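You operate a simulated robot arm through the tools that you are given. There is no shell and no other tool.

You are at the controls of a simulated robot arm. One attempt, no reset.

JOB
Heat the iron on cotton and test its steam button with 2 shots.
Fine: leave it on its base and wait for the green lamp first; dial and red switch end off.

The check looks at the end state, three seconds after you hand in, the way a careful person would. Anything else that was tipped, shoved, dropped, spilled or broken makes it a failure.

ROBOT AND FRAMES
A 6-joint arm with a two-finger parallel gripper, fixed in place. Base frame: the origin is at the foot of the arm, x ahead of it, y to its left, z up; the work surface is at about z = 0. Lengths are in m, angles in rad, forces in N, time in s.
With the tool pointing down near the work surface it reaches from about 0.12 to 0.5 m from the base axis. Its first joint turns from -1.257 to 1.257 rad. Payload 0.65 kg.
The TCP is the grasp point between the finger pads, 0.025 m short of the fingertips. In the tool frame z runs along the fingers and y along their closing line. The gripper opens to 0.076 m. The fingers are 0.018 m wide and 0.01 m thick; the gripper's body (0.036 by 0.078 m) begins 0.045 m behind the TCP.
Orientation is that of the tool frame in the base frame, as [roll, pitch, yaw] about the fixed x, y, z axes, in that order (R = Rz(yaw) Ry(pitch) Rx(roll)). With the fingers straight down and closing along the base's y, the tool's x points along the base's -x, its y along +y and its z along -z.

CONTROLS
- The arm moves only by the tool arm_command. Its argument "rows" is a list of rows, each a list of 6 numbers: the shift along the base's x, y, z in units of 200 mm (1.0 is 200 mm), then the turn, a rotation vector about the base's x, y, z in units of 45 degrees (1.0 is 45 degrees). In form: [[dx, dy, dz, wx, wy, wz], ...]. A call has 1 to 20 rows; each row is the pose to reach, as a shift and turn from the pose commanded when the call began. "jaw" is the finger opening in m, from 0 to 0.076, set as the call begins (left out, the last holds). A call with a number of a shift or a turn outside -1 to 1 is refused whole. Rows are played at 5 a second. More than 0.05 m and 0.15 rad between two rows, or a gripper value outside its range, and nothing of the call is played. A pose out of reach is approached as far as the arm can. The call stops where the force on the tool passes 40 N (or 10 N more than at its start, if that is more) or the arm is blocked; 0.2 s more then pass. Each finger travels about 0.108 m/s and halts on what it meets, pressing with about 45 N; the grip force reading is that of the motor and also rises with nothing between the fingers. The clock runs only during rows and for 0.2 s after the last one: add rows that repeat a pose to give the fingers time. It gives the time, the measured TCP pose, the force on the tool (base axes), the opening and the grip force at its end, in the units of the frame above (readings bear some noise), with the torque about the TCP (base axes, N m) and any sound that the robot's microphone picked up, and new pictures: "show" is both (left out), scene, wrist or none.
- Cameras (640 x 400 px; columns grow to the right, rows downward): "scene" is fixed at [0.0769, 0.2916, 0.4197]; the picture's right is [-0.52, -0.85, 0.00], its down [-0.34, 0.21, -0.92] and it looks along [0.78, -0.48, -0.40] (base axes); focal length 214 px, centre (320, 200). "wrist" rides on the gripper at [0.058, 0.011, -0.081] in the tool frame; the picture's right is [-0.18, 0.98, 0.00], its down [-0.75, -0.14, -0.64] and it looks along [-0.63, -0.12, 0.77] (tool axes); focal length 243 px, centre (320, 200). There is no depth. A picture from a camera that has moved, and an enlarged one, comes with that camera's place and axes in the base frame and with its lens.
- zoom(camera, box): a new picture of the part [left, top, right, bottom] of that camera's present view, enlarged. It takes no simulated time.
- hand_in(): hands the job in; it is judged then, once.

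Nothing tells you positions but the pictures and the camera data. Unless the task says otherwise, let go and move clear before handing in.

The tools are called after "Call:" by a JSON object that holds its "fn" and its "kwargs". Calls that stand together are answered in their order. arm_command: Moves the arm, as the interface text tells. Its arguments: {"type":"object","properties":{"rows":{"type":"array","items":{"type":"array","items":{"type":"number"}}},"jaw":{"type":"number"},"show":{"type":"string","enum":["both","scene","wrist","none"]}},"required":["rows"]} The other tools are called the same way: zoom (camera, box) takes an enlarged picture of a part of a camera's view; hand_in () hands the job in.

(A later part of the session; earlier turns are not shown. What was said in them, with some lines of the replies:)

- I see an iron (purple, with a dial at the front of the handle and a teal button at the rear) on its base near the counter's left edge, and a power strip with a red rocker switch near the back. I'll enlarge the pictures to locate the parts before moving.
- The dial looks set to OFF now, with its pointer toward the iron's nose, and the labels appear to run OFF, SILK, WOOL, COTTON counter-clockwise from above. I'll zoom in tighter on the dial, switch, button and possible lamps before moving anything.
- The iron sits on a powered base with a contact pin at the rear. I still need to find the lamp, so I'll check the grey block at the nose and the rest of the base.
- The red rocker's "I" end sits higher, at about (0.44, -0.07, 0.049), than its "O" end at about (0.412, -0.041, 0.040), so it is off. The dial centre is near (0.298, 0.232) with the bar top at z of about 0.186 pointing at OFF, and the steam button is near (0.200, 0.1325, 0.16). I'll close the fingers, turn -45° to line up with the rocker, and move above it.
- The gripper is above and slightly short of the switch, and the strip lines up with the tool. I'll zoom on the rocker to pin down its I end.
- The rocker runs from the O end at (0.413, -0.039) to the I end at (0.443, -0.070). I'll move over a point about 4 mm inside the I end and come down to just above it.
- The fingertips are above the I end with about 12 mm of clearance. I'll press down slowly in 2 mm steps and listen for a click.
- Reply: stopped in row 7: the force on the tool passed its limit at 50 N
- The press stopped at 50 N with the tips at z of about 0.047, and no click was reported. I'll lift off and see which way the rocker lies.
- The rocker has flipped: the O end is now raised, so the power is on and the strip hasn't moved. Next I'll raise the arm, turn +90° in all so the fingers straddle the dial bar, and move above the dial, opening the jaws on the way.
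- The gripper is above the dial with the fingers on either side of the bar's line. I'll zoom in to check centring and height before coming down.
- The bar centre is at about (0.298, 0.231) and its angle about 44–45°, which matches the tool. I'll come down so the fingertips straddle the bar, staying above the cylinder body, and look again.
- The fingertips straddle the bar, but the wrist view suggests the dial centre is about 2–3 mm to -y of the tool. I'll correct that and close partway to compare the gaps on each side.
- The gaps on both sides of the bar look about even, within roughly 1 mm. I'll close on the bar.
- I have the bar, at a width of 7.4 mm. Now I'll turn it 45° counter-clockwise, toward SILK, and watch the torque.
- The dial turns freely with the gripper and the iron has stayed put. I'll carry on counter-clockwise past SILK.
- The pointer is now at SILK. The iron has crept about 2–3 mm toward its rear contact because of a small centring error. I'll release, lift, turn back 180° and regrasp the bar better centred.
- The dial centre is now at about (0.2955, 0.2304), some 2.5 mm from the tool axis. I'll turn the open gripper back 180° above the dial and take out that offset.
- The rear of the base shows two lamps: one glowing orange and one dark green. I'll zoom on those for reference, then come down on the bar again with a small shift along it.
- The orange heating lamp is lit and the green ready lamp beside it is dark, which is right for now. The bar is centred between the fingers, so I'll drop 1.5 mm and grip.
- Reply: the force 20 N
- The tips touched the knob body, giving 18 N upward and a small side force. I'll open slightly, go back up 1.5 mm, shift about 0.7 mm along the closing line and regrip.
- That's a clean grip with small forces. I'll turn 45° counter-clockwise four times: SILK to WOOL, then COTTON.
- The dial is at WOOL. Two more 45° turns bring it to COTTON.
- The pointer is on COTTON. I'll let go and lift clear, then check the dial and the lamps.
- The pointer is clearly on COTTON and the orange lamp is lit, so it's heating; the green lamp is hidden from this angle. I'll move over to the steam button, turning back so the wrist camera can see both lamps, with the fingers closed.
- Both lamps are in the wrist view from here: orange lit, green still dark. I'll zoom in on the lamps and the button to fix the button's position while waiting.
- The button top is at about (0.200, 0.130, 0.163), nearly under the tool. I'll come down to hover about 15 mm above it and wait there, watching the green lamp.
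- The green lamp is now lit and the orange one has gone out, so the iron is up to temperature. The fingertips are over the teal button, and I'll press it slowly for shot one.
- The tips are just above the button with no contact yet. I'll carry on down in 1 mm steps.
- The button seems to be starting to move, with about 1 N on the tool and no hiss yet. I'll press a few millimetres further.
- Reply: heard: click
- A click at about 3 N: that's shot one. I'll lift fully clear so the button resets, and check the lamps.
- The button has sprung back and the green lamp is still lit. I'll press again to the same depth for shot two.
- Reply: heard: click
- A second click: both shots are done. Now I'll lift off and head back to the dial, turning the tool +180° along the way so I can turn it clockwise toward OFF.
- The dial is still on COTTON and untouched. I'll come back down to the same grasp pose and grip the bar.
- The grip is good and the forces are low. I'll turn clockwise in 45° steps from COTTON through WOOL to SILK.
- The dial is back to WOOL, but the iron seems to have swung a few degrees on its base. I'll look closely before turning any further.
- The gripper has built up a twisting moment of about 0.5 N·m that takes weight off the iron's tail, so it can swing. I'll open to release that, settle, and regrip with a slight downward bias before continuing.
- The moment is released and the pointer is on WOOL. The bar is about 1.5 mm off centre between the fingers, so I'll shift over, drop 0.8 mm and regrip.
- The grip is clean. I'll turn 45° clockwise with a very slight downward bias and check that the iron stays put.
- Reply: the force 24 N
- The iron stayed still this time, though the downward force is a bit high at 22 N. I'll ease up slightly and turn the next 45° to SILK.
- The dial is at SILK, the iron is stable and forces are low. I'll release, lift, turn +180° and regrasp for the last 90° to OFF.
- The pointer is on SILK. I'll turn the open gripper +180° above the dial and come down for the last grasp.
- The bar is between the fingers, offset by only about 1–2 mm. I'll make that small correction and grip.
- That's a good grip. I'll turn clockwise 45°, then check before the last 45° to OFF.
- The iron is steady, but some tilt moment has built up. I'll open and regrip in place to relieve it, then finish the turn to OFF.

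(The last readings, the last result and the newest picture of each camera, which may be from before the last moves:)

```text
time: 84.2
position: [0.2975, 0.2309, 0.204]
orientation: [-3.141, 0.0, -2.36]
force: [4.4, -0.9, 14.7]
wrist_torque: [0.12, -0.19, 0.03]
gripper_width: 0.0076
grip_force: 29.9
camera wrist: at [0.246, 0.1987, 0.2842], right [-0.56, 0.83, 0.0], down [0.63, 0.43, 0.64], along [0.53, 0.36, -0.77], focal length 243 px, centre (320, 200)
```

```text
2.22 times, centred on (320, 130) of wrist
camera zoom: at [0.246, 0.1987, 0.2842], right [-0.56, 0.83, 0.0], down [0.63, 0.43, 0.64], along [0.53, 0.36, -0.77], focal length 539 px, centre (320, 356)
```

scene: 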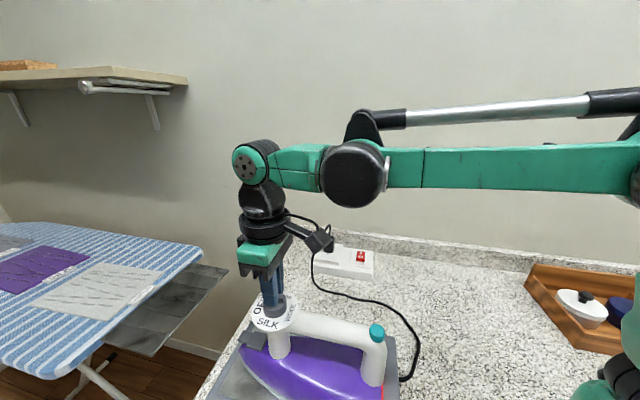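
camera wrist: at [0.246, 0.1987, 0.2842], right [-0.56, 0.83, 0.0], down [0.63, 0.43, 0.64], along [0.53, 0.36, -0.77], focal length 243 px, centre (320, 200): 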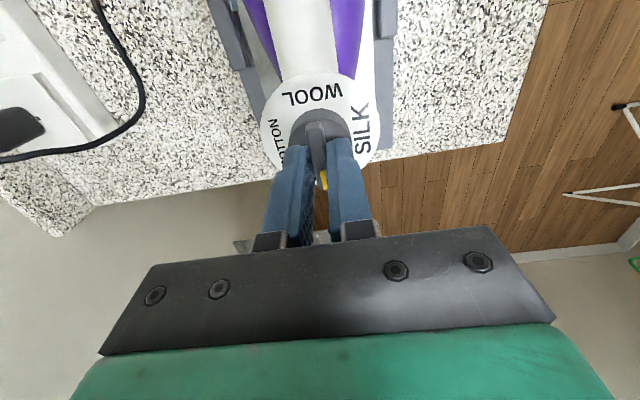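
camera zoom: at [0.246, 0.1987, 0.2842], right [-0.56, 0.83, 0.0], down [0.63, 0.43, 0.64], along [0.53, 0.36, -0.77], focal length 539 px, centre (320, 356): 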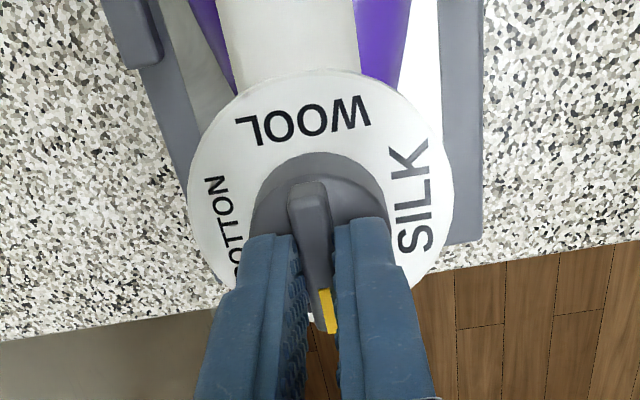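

The pointer is at the original OFF bearing, but the iron itself has swung about 4° clockwise. I'll turn the dial another 4.5° so the pointer lines up with the OFF mark.

Call:
{"fn": "arm_command", "kwargs": {"rows": [[0, 0, 0, 0, 0, -0.05], [0, 0, 0, 0, 0, -0.1], [0, 0, 0, 0, 0, -0.1]], "show": "none"}}

Call:
{"fn": "arm_command", "kwargs": {"rows": [[0, 0, 0, 0, 0, 0], [0, 0, 0, 0, 0, 0], [0, 0, 0.1, 0, 0, 0], [0, 0, 0.25, 0, 0, 0], [0, 0, 0.4, 0, 0, 0], [0, 0, 0.4, 0, 0, 0]], "jaw": 0.045}}

Call:
{"fn": "zoom", "kwargs": {"camera": "wrist", "box": [230, 0, 410, 160]}}

Call:
{"fn": "zoom", "kwargs": {"camera": "scene", "box": [200, 255, 420, 400]}}

Call:
{"fn": "zoom", "kwargs": {"camera": "scene", "box": [240, 280, 310, 335]}}

```text
time: 85.0
position: [0.2961, 0.2315, 0.2037]
orientation: [-3.141, 0.001, -2.435]
force: [5.5, -0.2, 3.4]
wrist_torque: [0.01, -0.12, 0.5]
gripper_width: 0.0074
grip_force: 29.9
```

```text
time: 86.4
position: [0.2975, 0.232, 0.2834]
orientation: [-3.141, 0.0, -2.434]
force: [0.3, 0.7, 0.2]
wrist_torque: [-0.01, -0.02, 0.02]
gripper_width: 0.0451
grip_force: 0.0
camera wrist: at [0.2439, 0.2021, 0.3646], right [-0.5, 0.87, 0.0], down [0.66, 0.38, 0.64], along [0.56, 0.32, -0.77], focal length 243 px, centre (320, 200)
```

scene: 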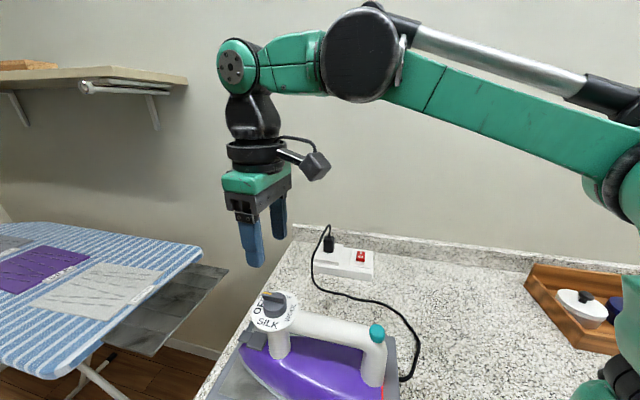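
wrist: 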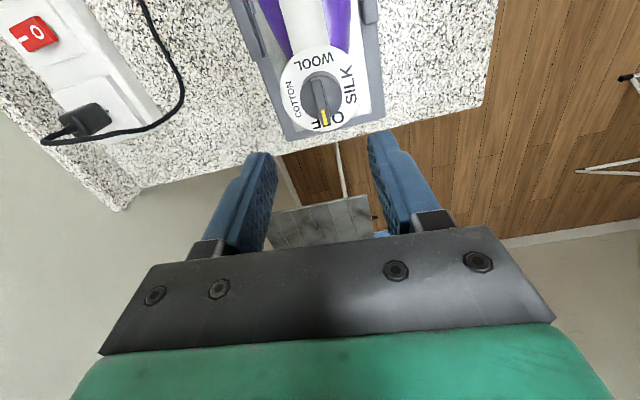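

```text
2.50 times, centred on (320, 80) of wrist
camera zoom: at [0.2439, 0.2021, 0.3646], right [-0.5, 0.87, 0.0], down [0.66, 0.38, 0.64], along [0.56, 0.32, -0.77], focal length 606 px, centre (320, 500)
```

zoom: 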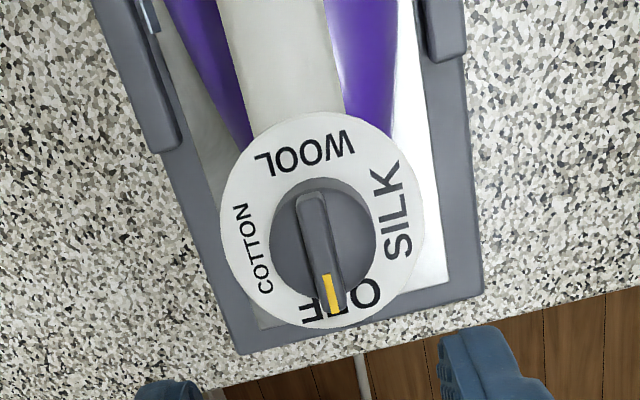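

```text
2.76 times, centred on (310, 328) of scene
camera zoom: at [0.0769, 0.2916, 0.4197], right [-0.52, -0.85, 0.0], down [-0.34, 0.21, -0.92], along [0.78, -0.48, -0.4], focal length 592 px, centre (348, -152)
```

zoom: 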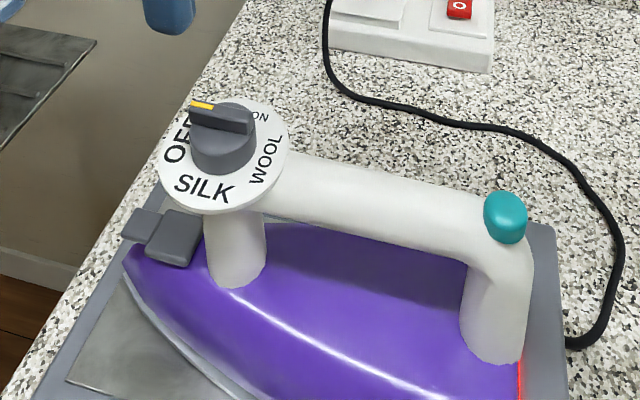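

```text
7.27 times, centred on (275, 308) of scene
camera zoom: at [0.0769, 0.2916, 0.4197], right [-0.52, -0.85, 0.0], down [-0.34, 0.21, -0.92], along [0.78, -0.48, -0.4], focal length 1560 px, centre (647, -582)
```

zoom: 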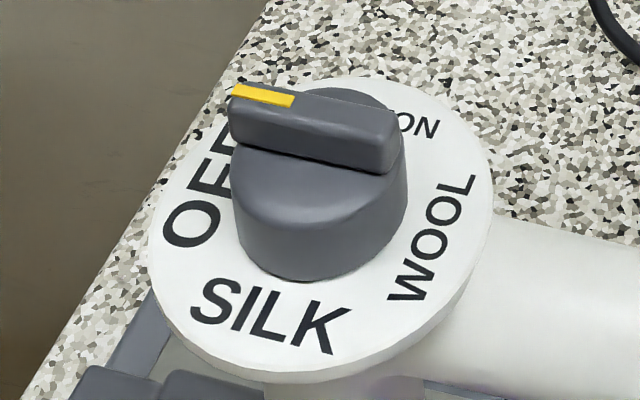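

The turn ended with 0.5 N·m of resistance at the stop, and the pointer is squarely on OFF with the iron steady. Next I'll close the fingers and move over to the rocker switch to press its O end.

Call:
{"fn": "arm_command", "kwargs": {"rows": [[0.06, -0.137, 0, 0, 0, 0.02], [0.12, -0.274, 0, 0, 0, 0.04], [0.18, -0.411, 0, 0, 0, 0.06], [0.24, -0.548, 0, 0, 0, 0.08], [0.3, -0.685, 0, 0, 0, 0.1]], "jaw": 0, "show": "none"}}

Call:
{"fn": "arm_command", "kwargs": {"rows": [[0.06, -0.137, 0, 0, 0, 0], [0.12, -0.274, 0, 0, 0, 0], [0.18, -0.411, -0.1, 0, 0, 0], [0.24, -0.548, -0.25, 0, 0, 0], [0.298, -0.683, -0.4, 0, 0, 0], [0.298, -0.683, -0.55, 0, 0, 0], [0.298, -0.683, -0.7, 0, 0, 0], [0.298, -0.683, -0.8, 0, 0, 0], [0.298, -0.683, -0.8, 0, 0, 0]]}}

Call:
{"fn": "zoom", "kwargs": {"camera": "scene", "box": [300, 200, 400, 290]}}

Call:
{"fn": "zoom", "kwargs": {"camera": "wrist", "box": [230, 20, 410, 180]}}

```text
time: 87.6
position: [0.3571, 0.0927, 0.2841]
orientation: [3.141, 0.001, -2.355]
force: [0.1, -0.3, 0.4]
wrist_torque: [0.04, -0.02, 0.01]
gripper_width: 0.0
grip_force: 23.8
```

```text
time: 89.6
position: [0.4175, -0.0411, 0.1238]
orientation: [-3.141, 0.0, -2.355]
force: [-0.4, -0.7, -0.1]
wrist_torque: [0.01, -0.02, -0.01]
gripper_width: 0.0
grip_force: 23.6
camera wrist: at [0.3661, -0.0746, 0.2036], right [-0.56, 0.83, 0.0], down [0.63, 0.43, 0.64], along [0.53, 0.36, -0.77], focal length 243 px, centre (320, 200)
```

scene: 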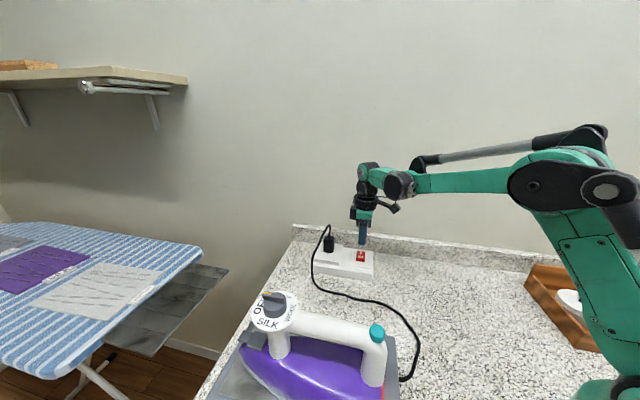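
wrist: 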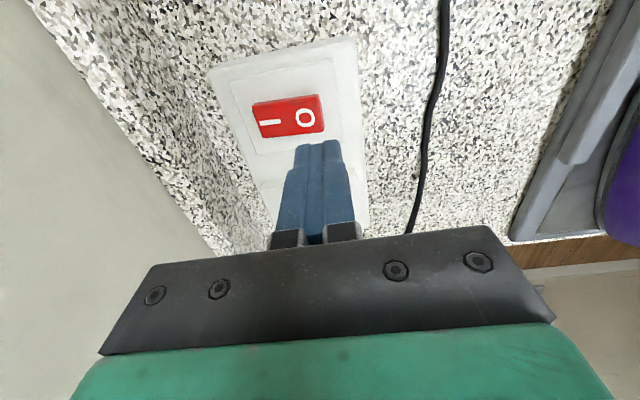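

```text
4.44 times, centred on (350, 245) of scene
camera zoom: at [0.0769, 0.2916, 0.4197], right [-0.52, -0.85, 0.0], down [-0.34, 0.21, -0.92], along [0.78, -0.48, -0.4], focal length 953 px, centre (187, 0)
```

zoom: 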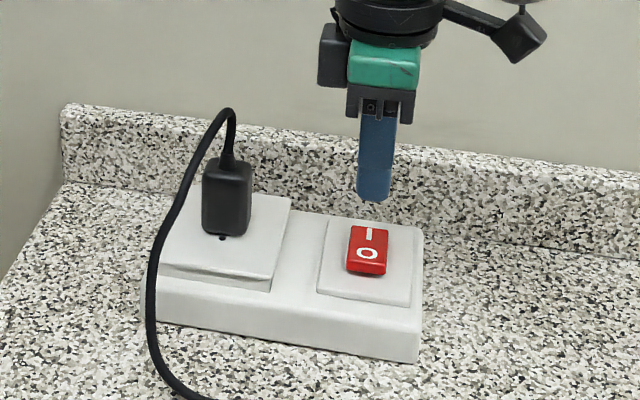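

```text
2.50 times, centred on (320, 100) of wrist
camera zoom: at [0.3661, -0.0746, 0.2036], right [-0.56, 0.83, 0.0], down [0.63, 0.43, 0.64], along [0.53, 0.36, -0.77], focal length 606 px, centre (320, 450)
```

zoom: 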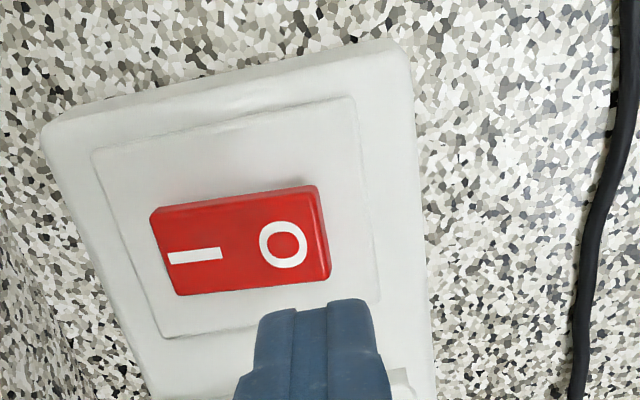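

The O end is raised and sits under the fingertips. I'll nudge 2 mm inward, come down and press it slowly.

Call:
{"fn": "arm_command", "kwargs": {"rows": [[0.007, -0.007, -0.1, 0, 0, 0], [0.007, -0.007, -0.18, 0, 0, 0], [0.007, -0.007, -0.21, 0, 0, 0], [0.007, -0.007, -0.23, 0, 0, 0], [0.007, -0.007, -0.24, 0, 0, 0], [0.007, -0.007, -0.25, 0, 0, 0], [0.007, -0.007, -0.26, 0, 0, 0], [0.007, -0.007, -0.27, 0, 0, 0], [0.007, -0.007, -0.28, 0, 0, 0]]}}

Call:
{"fn": "zoom", "kwargs": {"camera": "scene", "box": [300, 200, 400, 290]}}

```text
time: 91.6
position: [0.4172, -0.0425, 0.0689]
orientation: [3.141, 0.001, -2.357]
force: [-4.2, 1.7, 35.3]
wrist_torque: [-0.19, -0.13, -0.01]
gripper_width: 0.0001
grip_force: 23.4
camera wrist: at [0.3673, -0.0764, 0.1492], right [-0.56, 0.83, 0.0], down [0.63, 0.43, 0.64], along [0.53, 0.36, -0.77], focal length 243 px, centre (320, 200)
```

scene: 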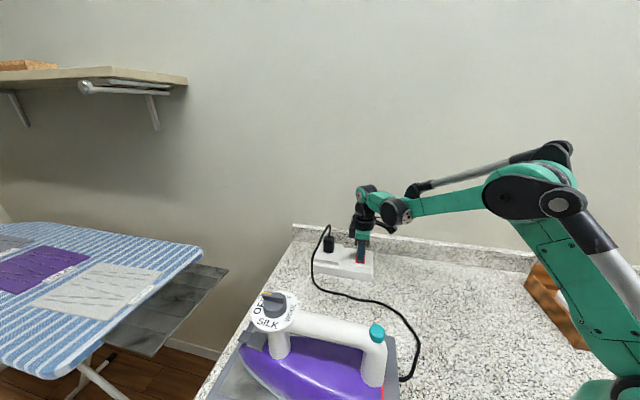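
wrist: 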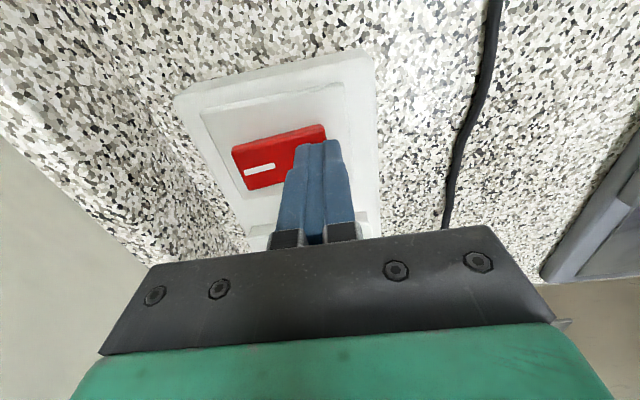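

```text
4.44 times, centred on (350, 245) of scene
camera zoom: at [0.0768, 0.2916, 0.4197], right [-0.52, -0.85, 0.0], down [-0.34, 0.21, -0.92], along [0.78, -0.48, -0.4], focal length 953 px, centre (187, 0)
```

zoom: 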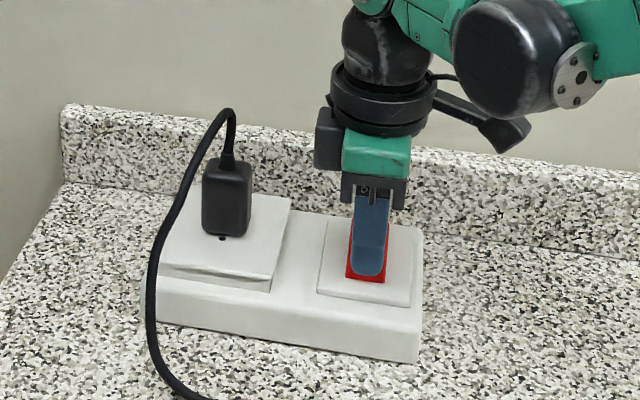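

The force reached 35 N at the bottom of the travel and the rocker looks pressed at the O end. I'll lift off and confirm the switch position, then move clear.

Call:
{"fn": "arm_command", "kwargs": {"rows": [[0, 0, 0.05, 0, 0, 0], [0, 0, 0.2, 0, 0, 0], [-0.05, 0.0, 0.4, 0, 0, 0], [-0.15, 0.0, 0.6, 0, 0, 0], [-0.25, 0.05, 0.75, 0, 0, 0], [-0.35, 0.1, 0.85, 0, 0, 0], [-0.45, 0.1, 0.95, 0, 0, 0], [-0.45, 0.1, 0.95, 0, 0, 0]]}}

Call:
{"fn": "zoom", "kwargs": {"camera": "scene", "box": [310, 225, 390, 290]}}

Call:
{"fn": "zoom", "kwargs": {"camera": "scene", "box": [200, 255, 420, 400]}}

Call:
{"fn": "zoom", "kwargs": {"camera": "scene", "box": [348, 242, 376, 266]}}

```text
time: 93.4
position: [0.3274, -0.0231, 0.2582]
orientation: [-3.141, 0.001, -2.357]
force: [-0.1, 0.2, 0.2]
wrist_torque: [0.03, -0.01, -0.03]
gripper_width: 0.0
grip_force: 23.1
camera wrist: at [0.2776, -0.0562, 0.3386], right [-0.56, 0.83, 0.0], down [0.63, 0.43, 0.64], along [0.53, 0.36, -0.77], focal length 243 px, centre (320, 200)
```

scene: 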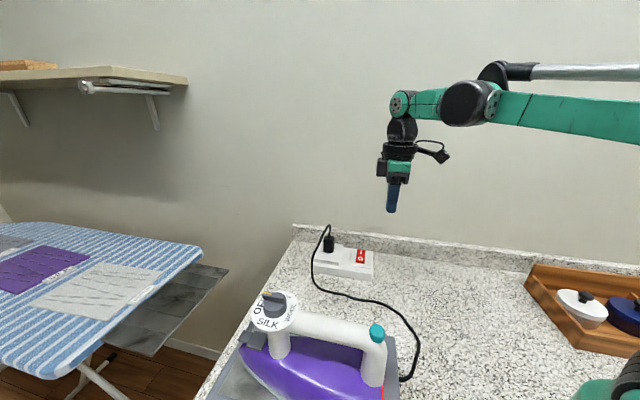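
wrist: 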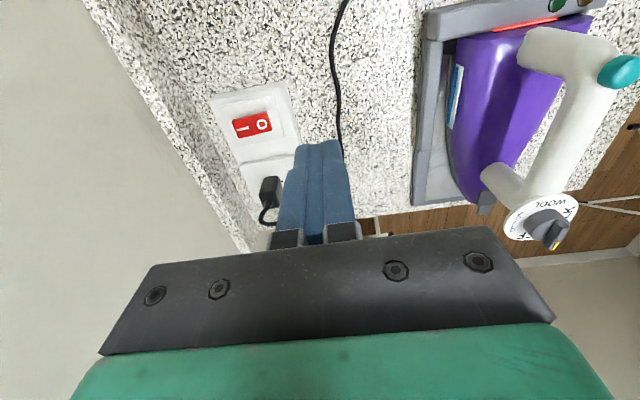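

```text
6.15 times, centred on (350, 258) of scene
camera zoom: at [0.0769, 0.2916, 0.4197], right [-0.52, -0.85, 0.0], down [-0.34, 0.21, -0.92], along [0.78, -0.48, -0.4], focal length 1320 px, centre (135, -154)
```

zoom: 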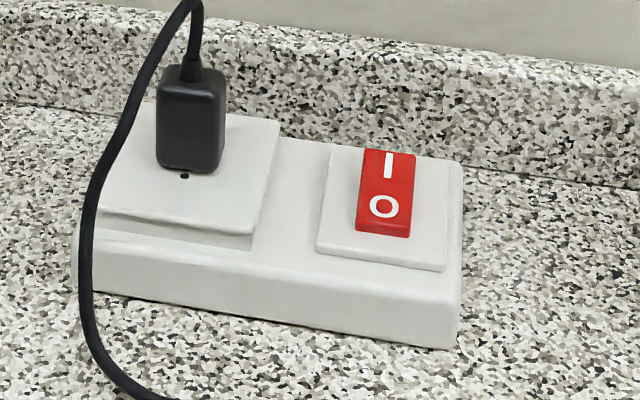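

```text
2.76 times, centred on (310, 328) of scene
camera zoom: at [0.0769, 0.2916, 0.4197], right [-0.52, -0.85, 0.0], down [-0.34, 0.21, -0.92], along [0.78, -0.48, -0.4], focal length 592 px, centre (348, -152)
```

zoom: 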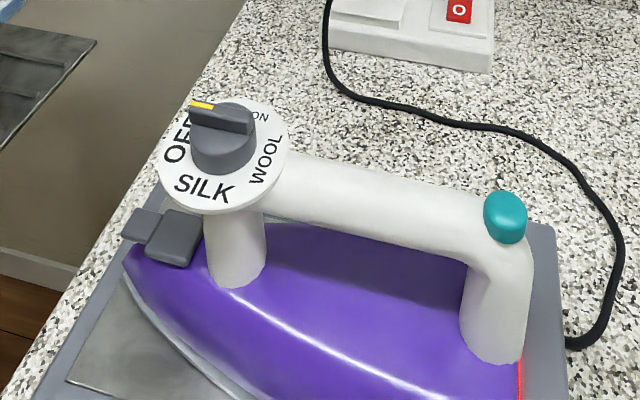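

```text
16.00 times, centred on (362, 254) of scene
camera zoom: at [0.0769, 0.2916, 0.4197], right [-0.52, -0.85, 0.0], down [-0.34, 0.21, -0.92], along [0.78, -0.48, -0.4], focal length 3432 px, centre (-352, -664)
```

zoom: 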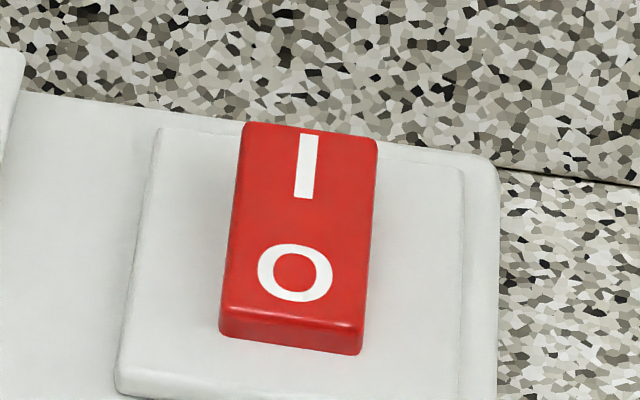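

The rocker is back on O, exactly as it started, and the strip hasn't moved. I'll take a last look at the iron, dial, lamps and base.

Call:
{"fn": "zoom", "kwargs": {"camera": "wrist", "box": [400, 0, 640, 220]}}

Call:
{"fn": "zoom", "kwargs": {"camera": "scene", "box": [190, 270, 430, 400]}}

```text
1.82 times, centred on (520, 110) of wrist
camera zoom: at [0.2776, -0.0562, 0.3386], right [-0.56, 0.83, 0.0], down [0.63, 0.43, 0.64], along [0.53, 0.36, -0.77], focal length 441 px, centre (-44, 364)
```

zoom: 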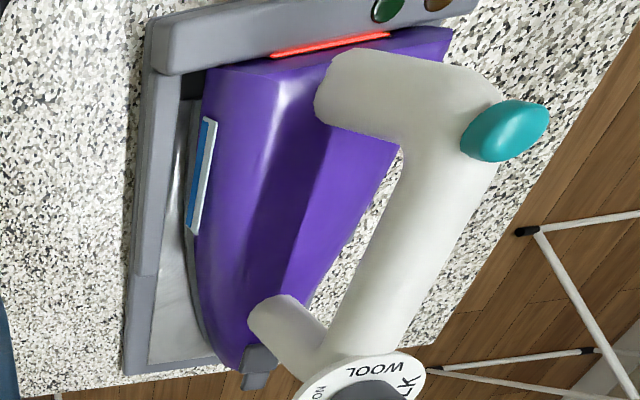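

```text
2.67 times, centred on (310, 335) of scene
camera zoom: at [0.0769, 0.2916, 0.4197], right [-0.52, -0.85, 0.0], down [-0.34, 0.21, -0.92], along [0.78, -0.48, -0.4], focal length 572 px, centre (347, -160)
```

zoom: 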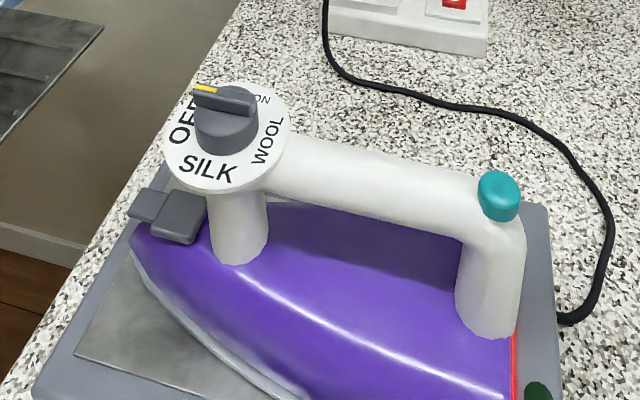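

Dial on OFF, switch on O, both lamps out and the iron seated on its base; only the residual-heat strip is still glowing. I'll draw the arm back to a clear pose and wait a few seconds to be sure nothing changes.

Call:
{"fn": "arm_command", "kwargs": {"rows": [[-0.1, 0.0, 0.15, 0, 0, 0], [-0.2, 0.0, 0.3, 0, 0, 0], [-0.3, 0.0, 0.45, 0, 0, 0], [-0.4, 0.0, 0.6, 0, 0, 0], [-0.4, 0, 0.7, 0, 0, 0], [-0.4, 0, 0.7, 0, 0, 0], [-0.4, 0, 0.7, 0, 0, 0], [-0.4, 0, 0.7, 0, 0, 0], [-0.4, 0, 0.7, 0, 0, 0], [-0.4, 0, 0.7, 0, 0, 0], [-0.4, 0, 0.7, 0, 0, 0], [-0.4, 0, 0.7, 0, 0, 0], [-0.4, 0, 0.7, 0, 0, 0], [-0.4, 0, 0.7, 0, 0, 0], [-0.4, 0, 0.7, 0, 0, 0], [-0.4, 0, 0.7, 0, 0, 0], [-0.4, 0, 0.7, 0, 0, 0], [-0.4, 0, 0.7, 0, 0, 0], [-0.4, 0, 0.7, 0, 0, 0], [-0.4, 0, 0.7, 0, 0, 0]]}}

Call:
{"fn": "zoom", "kwargs": {"camera": "scene", "box": [190, 270, 430, 400]}}

Call:
{"fn": "zoom", "kwargs": {"camera": "wrist", "box": [380, 0, 640, 220]}}

```text
time: 97.6
position: [0.2478, -0.0243, 0.3969]
orientation: [-3.141, 0.0, -2.356]
force: [0.2, 0.1, 0.3]
wrist_torque: [-0.01, 0.02, 0.0]
gripper_width: 0.0
grip_force: 23.4
camera wrist: at [0.1973, -0.0567, 0.4777], right [-0.56, 0.83, 0.0], down [0.63, 0.43, 0.64], along [0.53, 0.36, -0.77], focal length 243 px, centre (320, 200)
```

scene: 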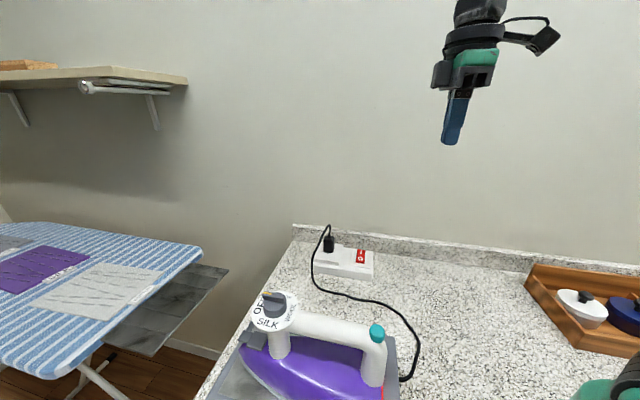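
wrist: 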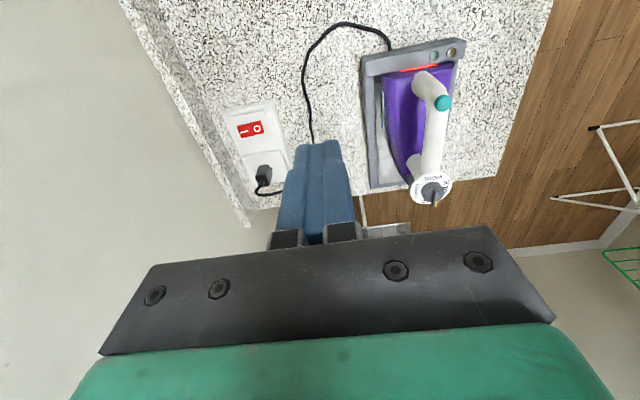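

```text
2.67 times, centred on (310, 335) of scene
camera zoom: at [0.0769, 0.2916, 0.4197], right [-0.52, -0.85, 0.0], down [-0.34, 0.21, -0.92], along [0.78, -0.48, -0.4], focal length 572 px, centre (347, -160)
```

zoom: 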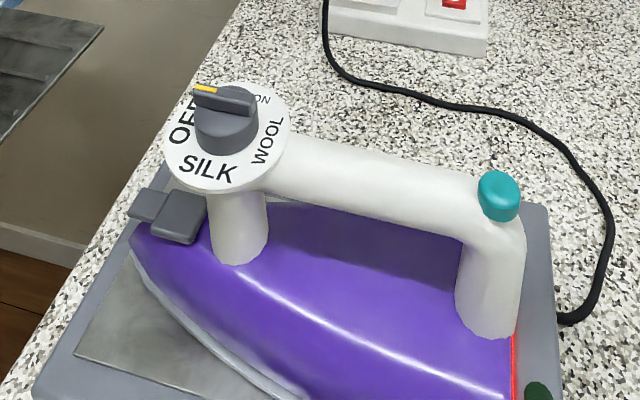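

```text
1.82 times, centred on (510, 110) of wrist
camera zoom: at [0.1973, -0.0567, 0.4777], right [-0.56, 0.83, 0.0], down [0.63, 0.43, 0.64], along [0.53, 0.36, -0.77], focal length 441 px, centre (-26, 364)
```

zoom: 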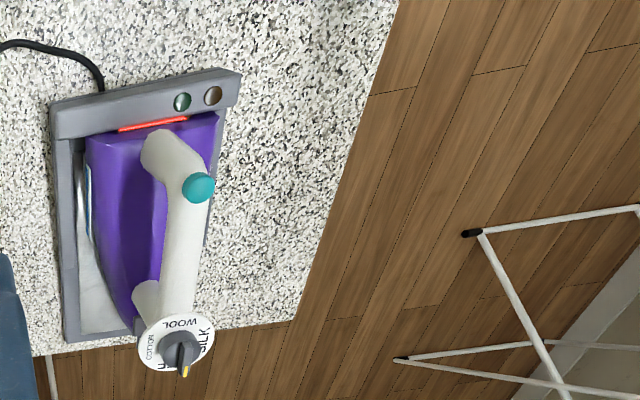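

Everything is in its end state. The iron heated on cotton until the green lamp came on, the steam button clicked twice, the dial and red switch are off again, the iron is on its base, and the arm is clear. Handing in.

Call:
{"fn": "hand_in", "kwargs": {}}

```text
The job is handed in.
```

The iron heated on cotton and I tested the steam button with two shots. I waited for the green lamp first; each press gave one click, though I saw no steam in the camera pictures.

- **Off again:** The dial is back on OFF against its stop and the red switch is back on O. Both lamps are out.
- **Iron:** It stayed on its base throughout, but turning the dial swung it about 4° there, shifting its rear by roughly 8 mm. I left it that way.
- **Still hot:** The red strip at the rear of the base was still glowing several seconds after switching off. I took it for residual heat, so treat the iron as hot.

The power strip did not move, and I saw nothing else on the counter disturbed. The arm is clear of everything.
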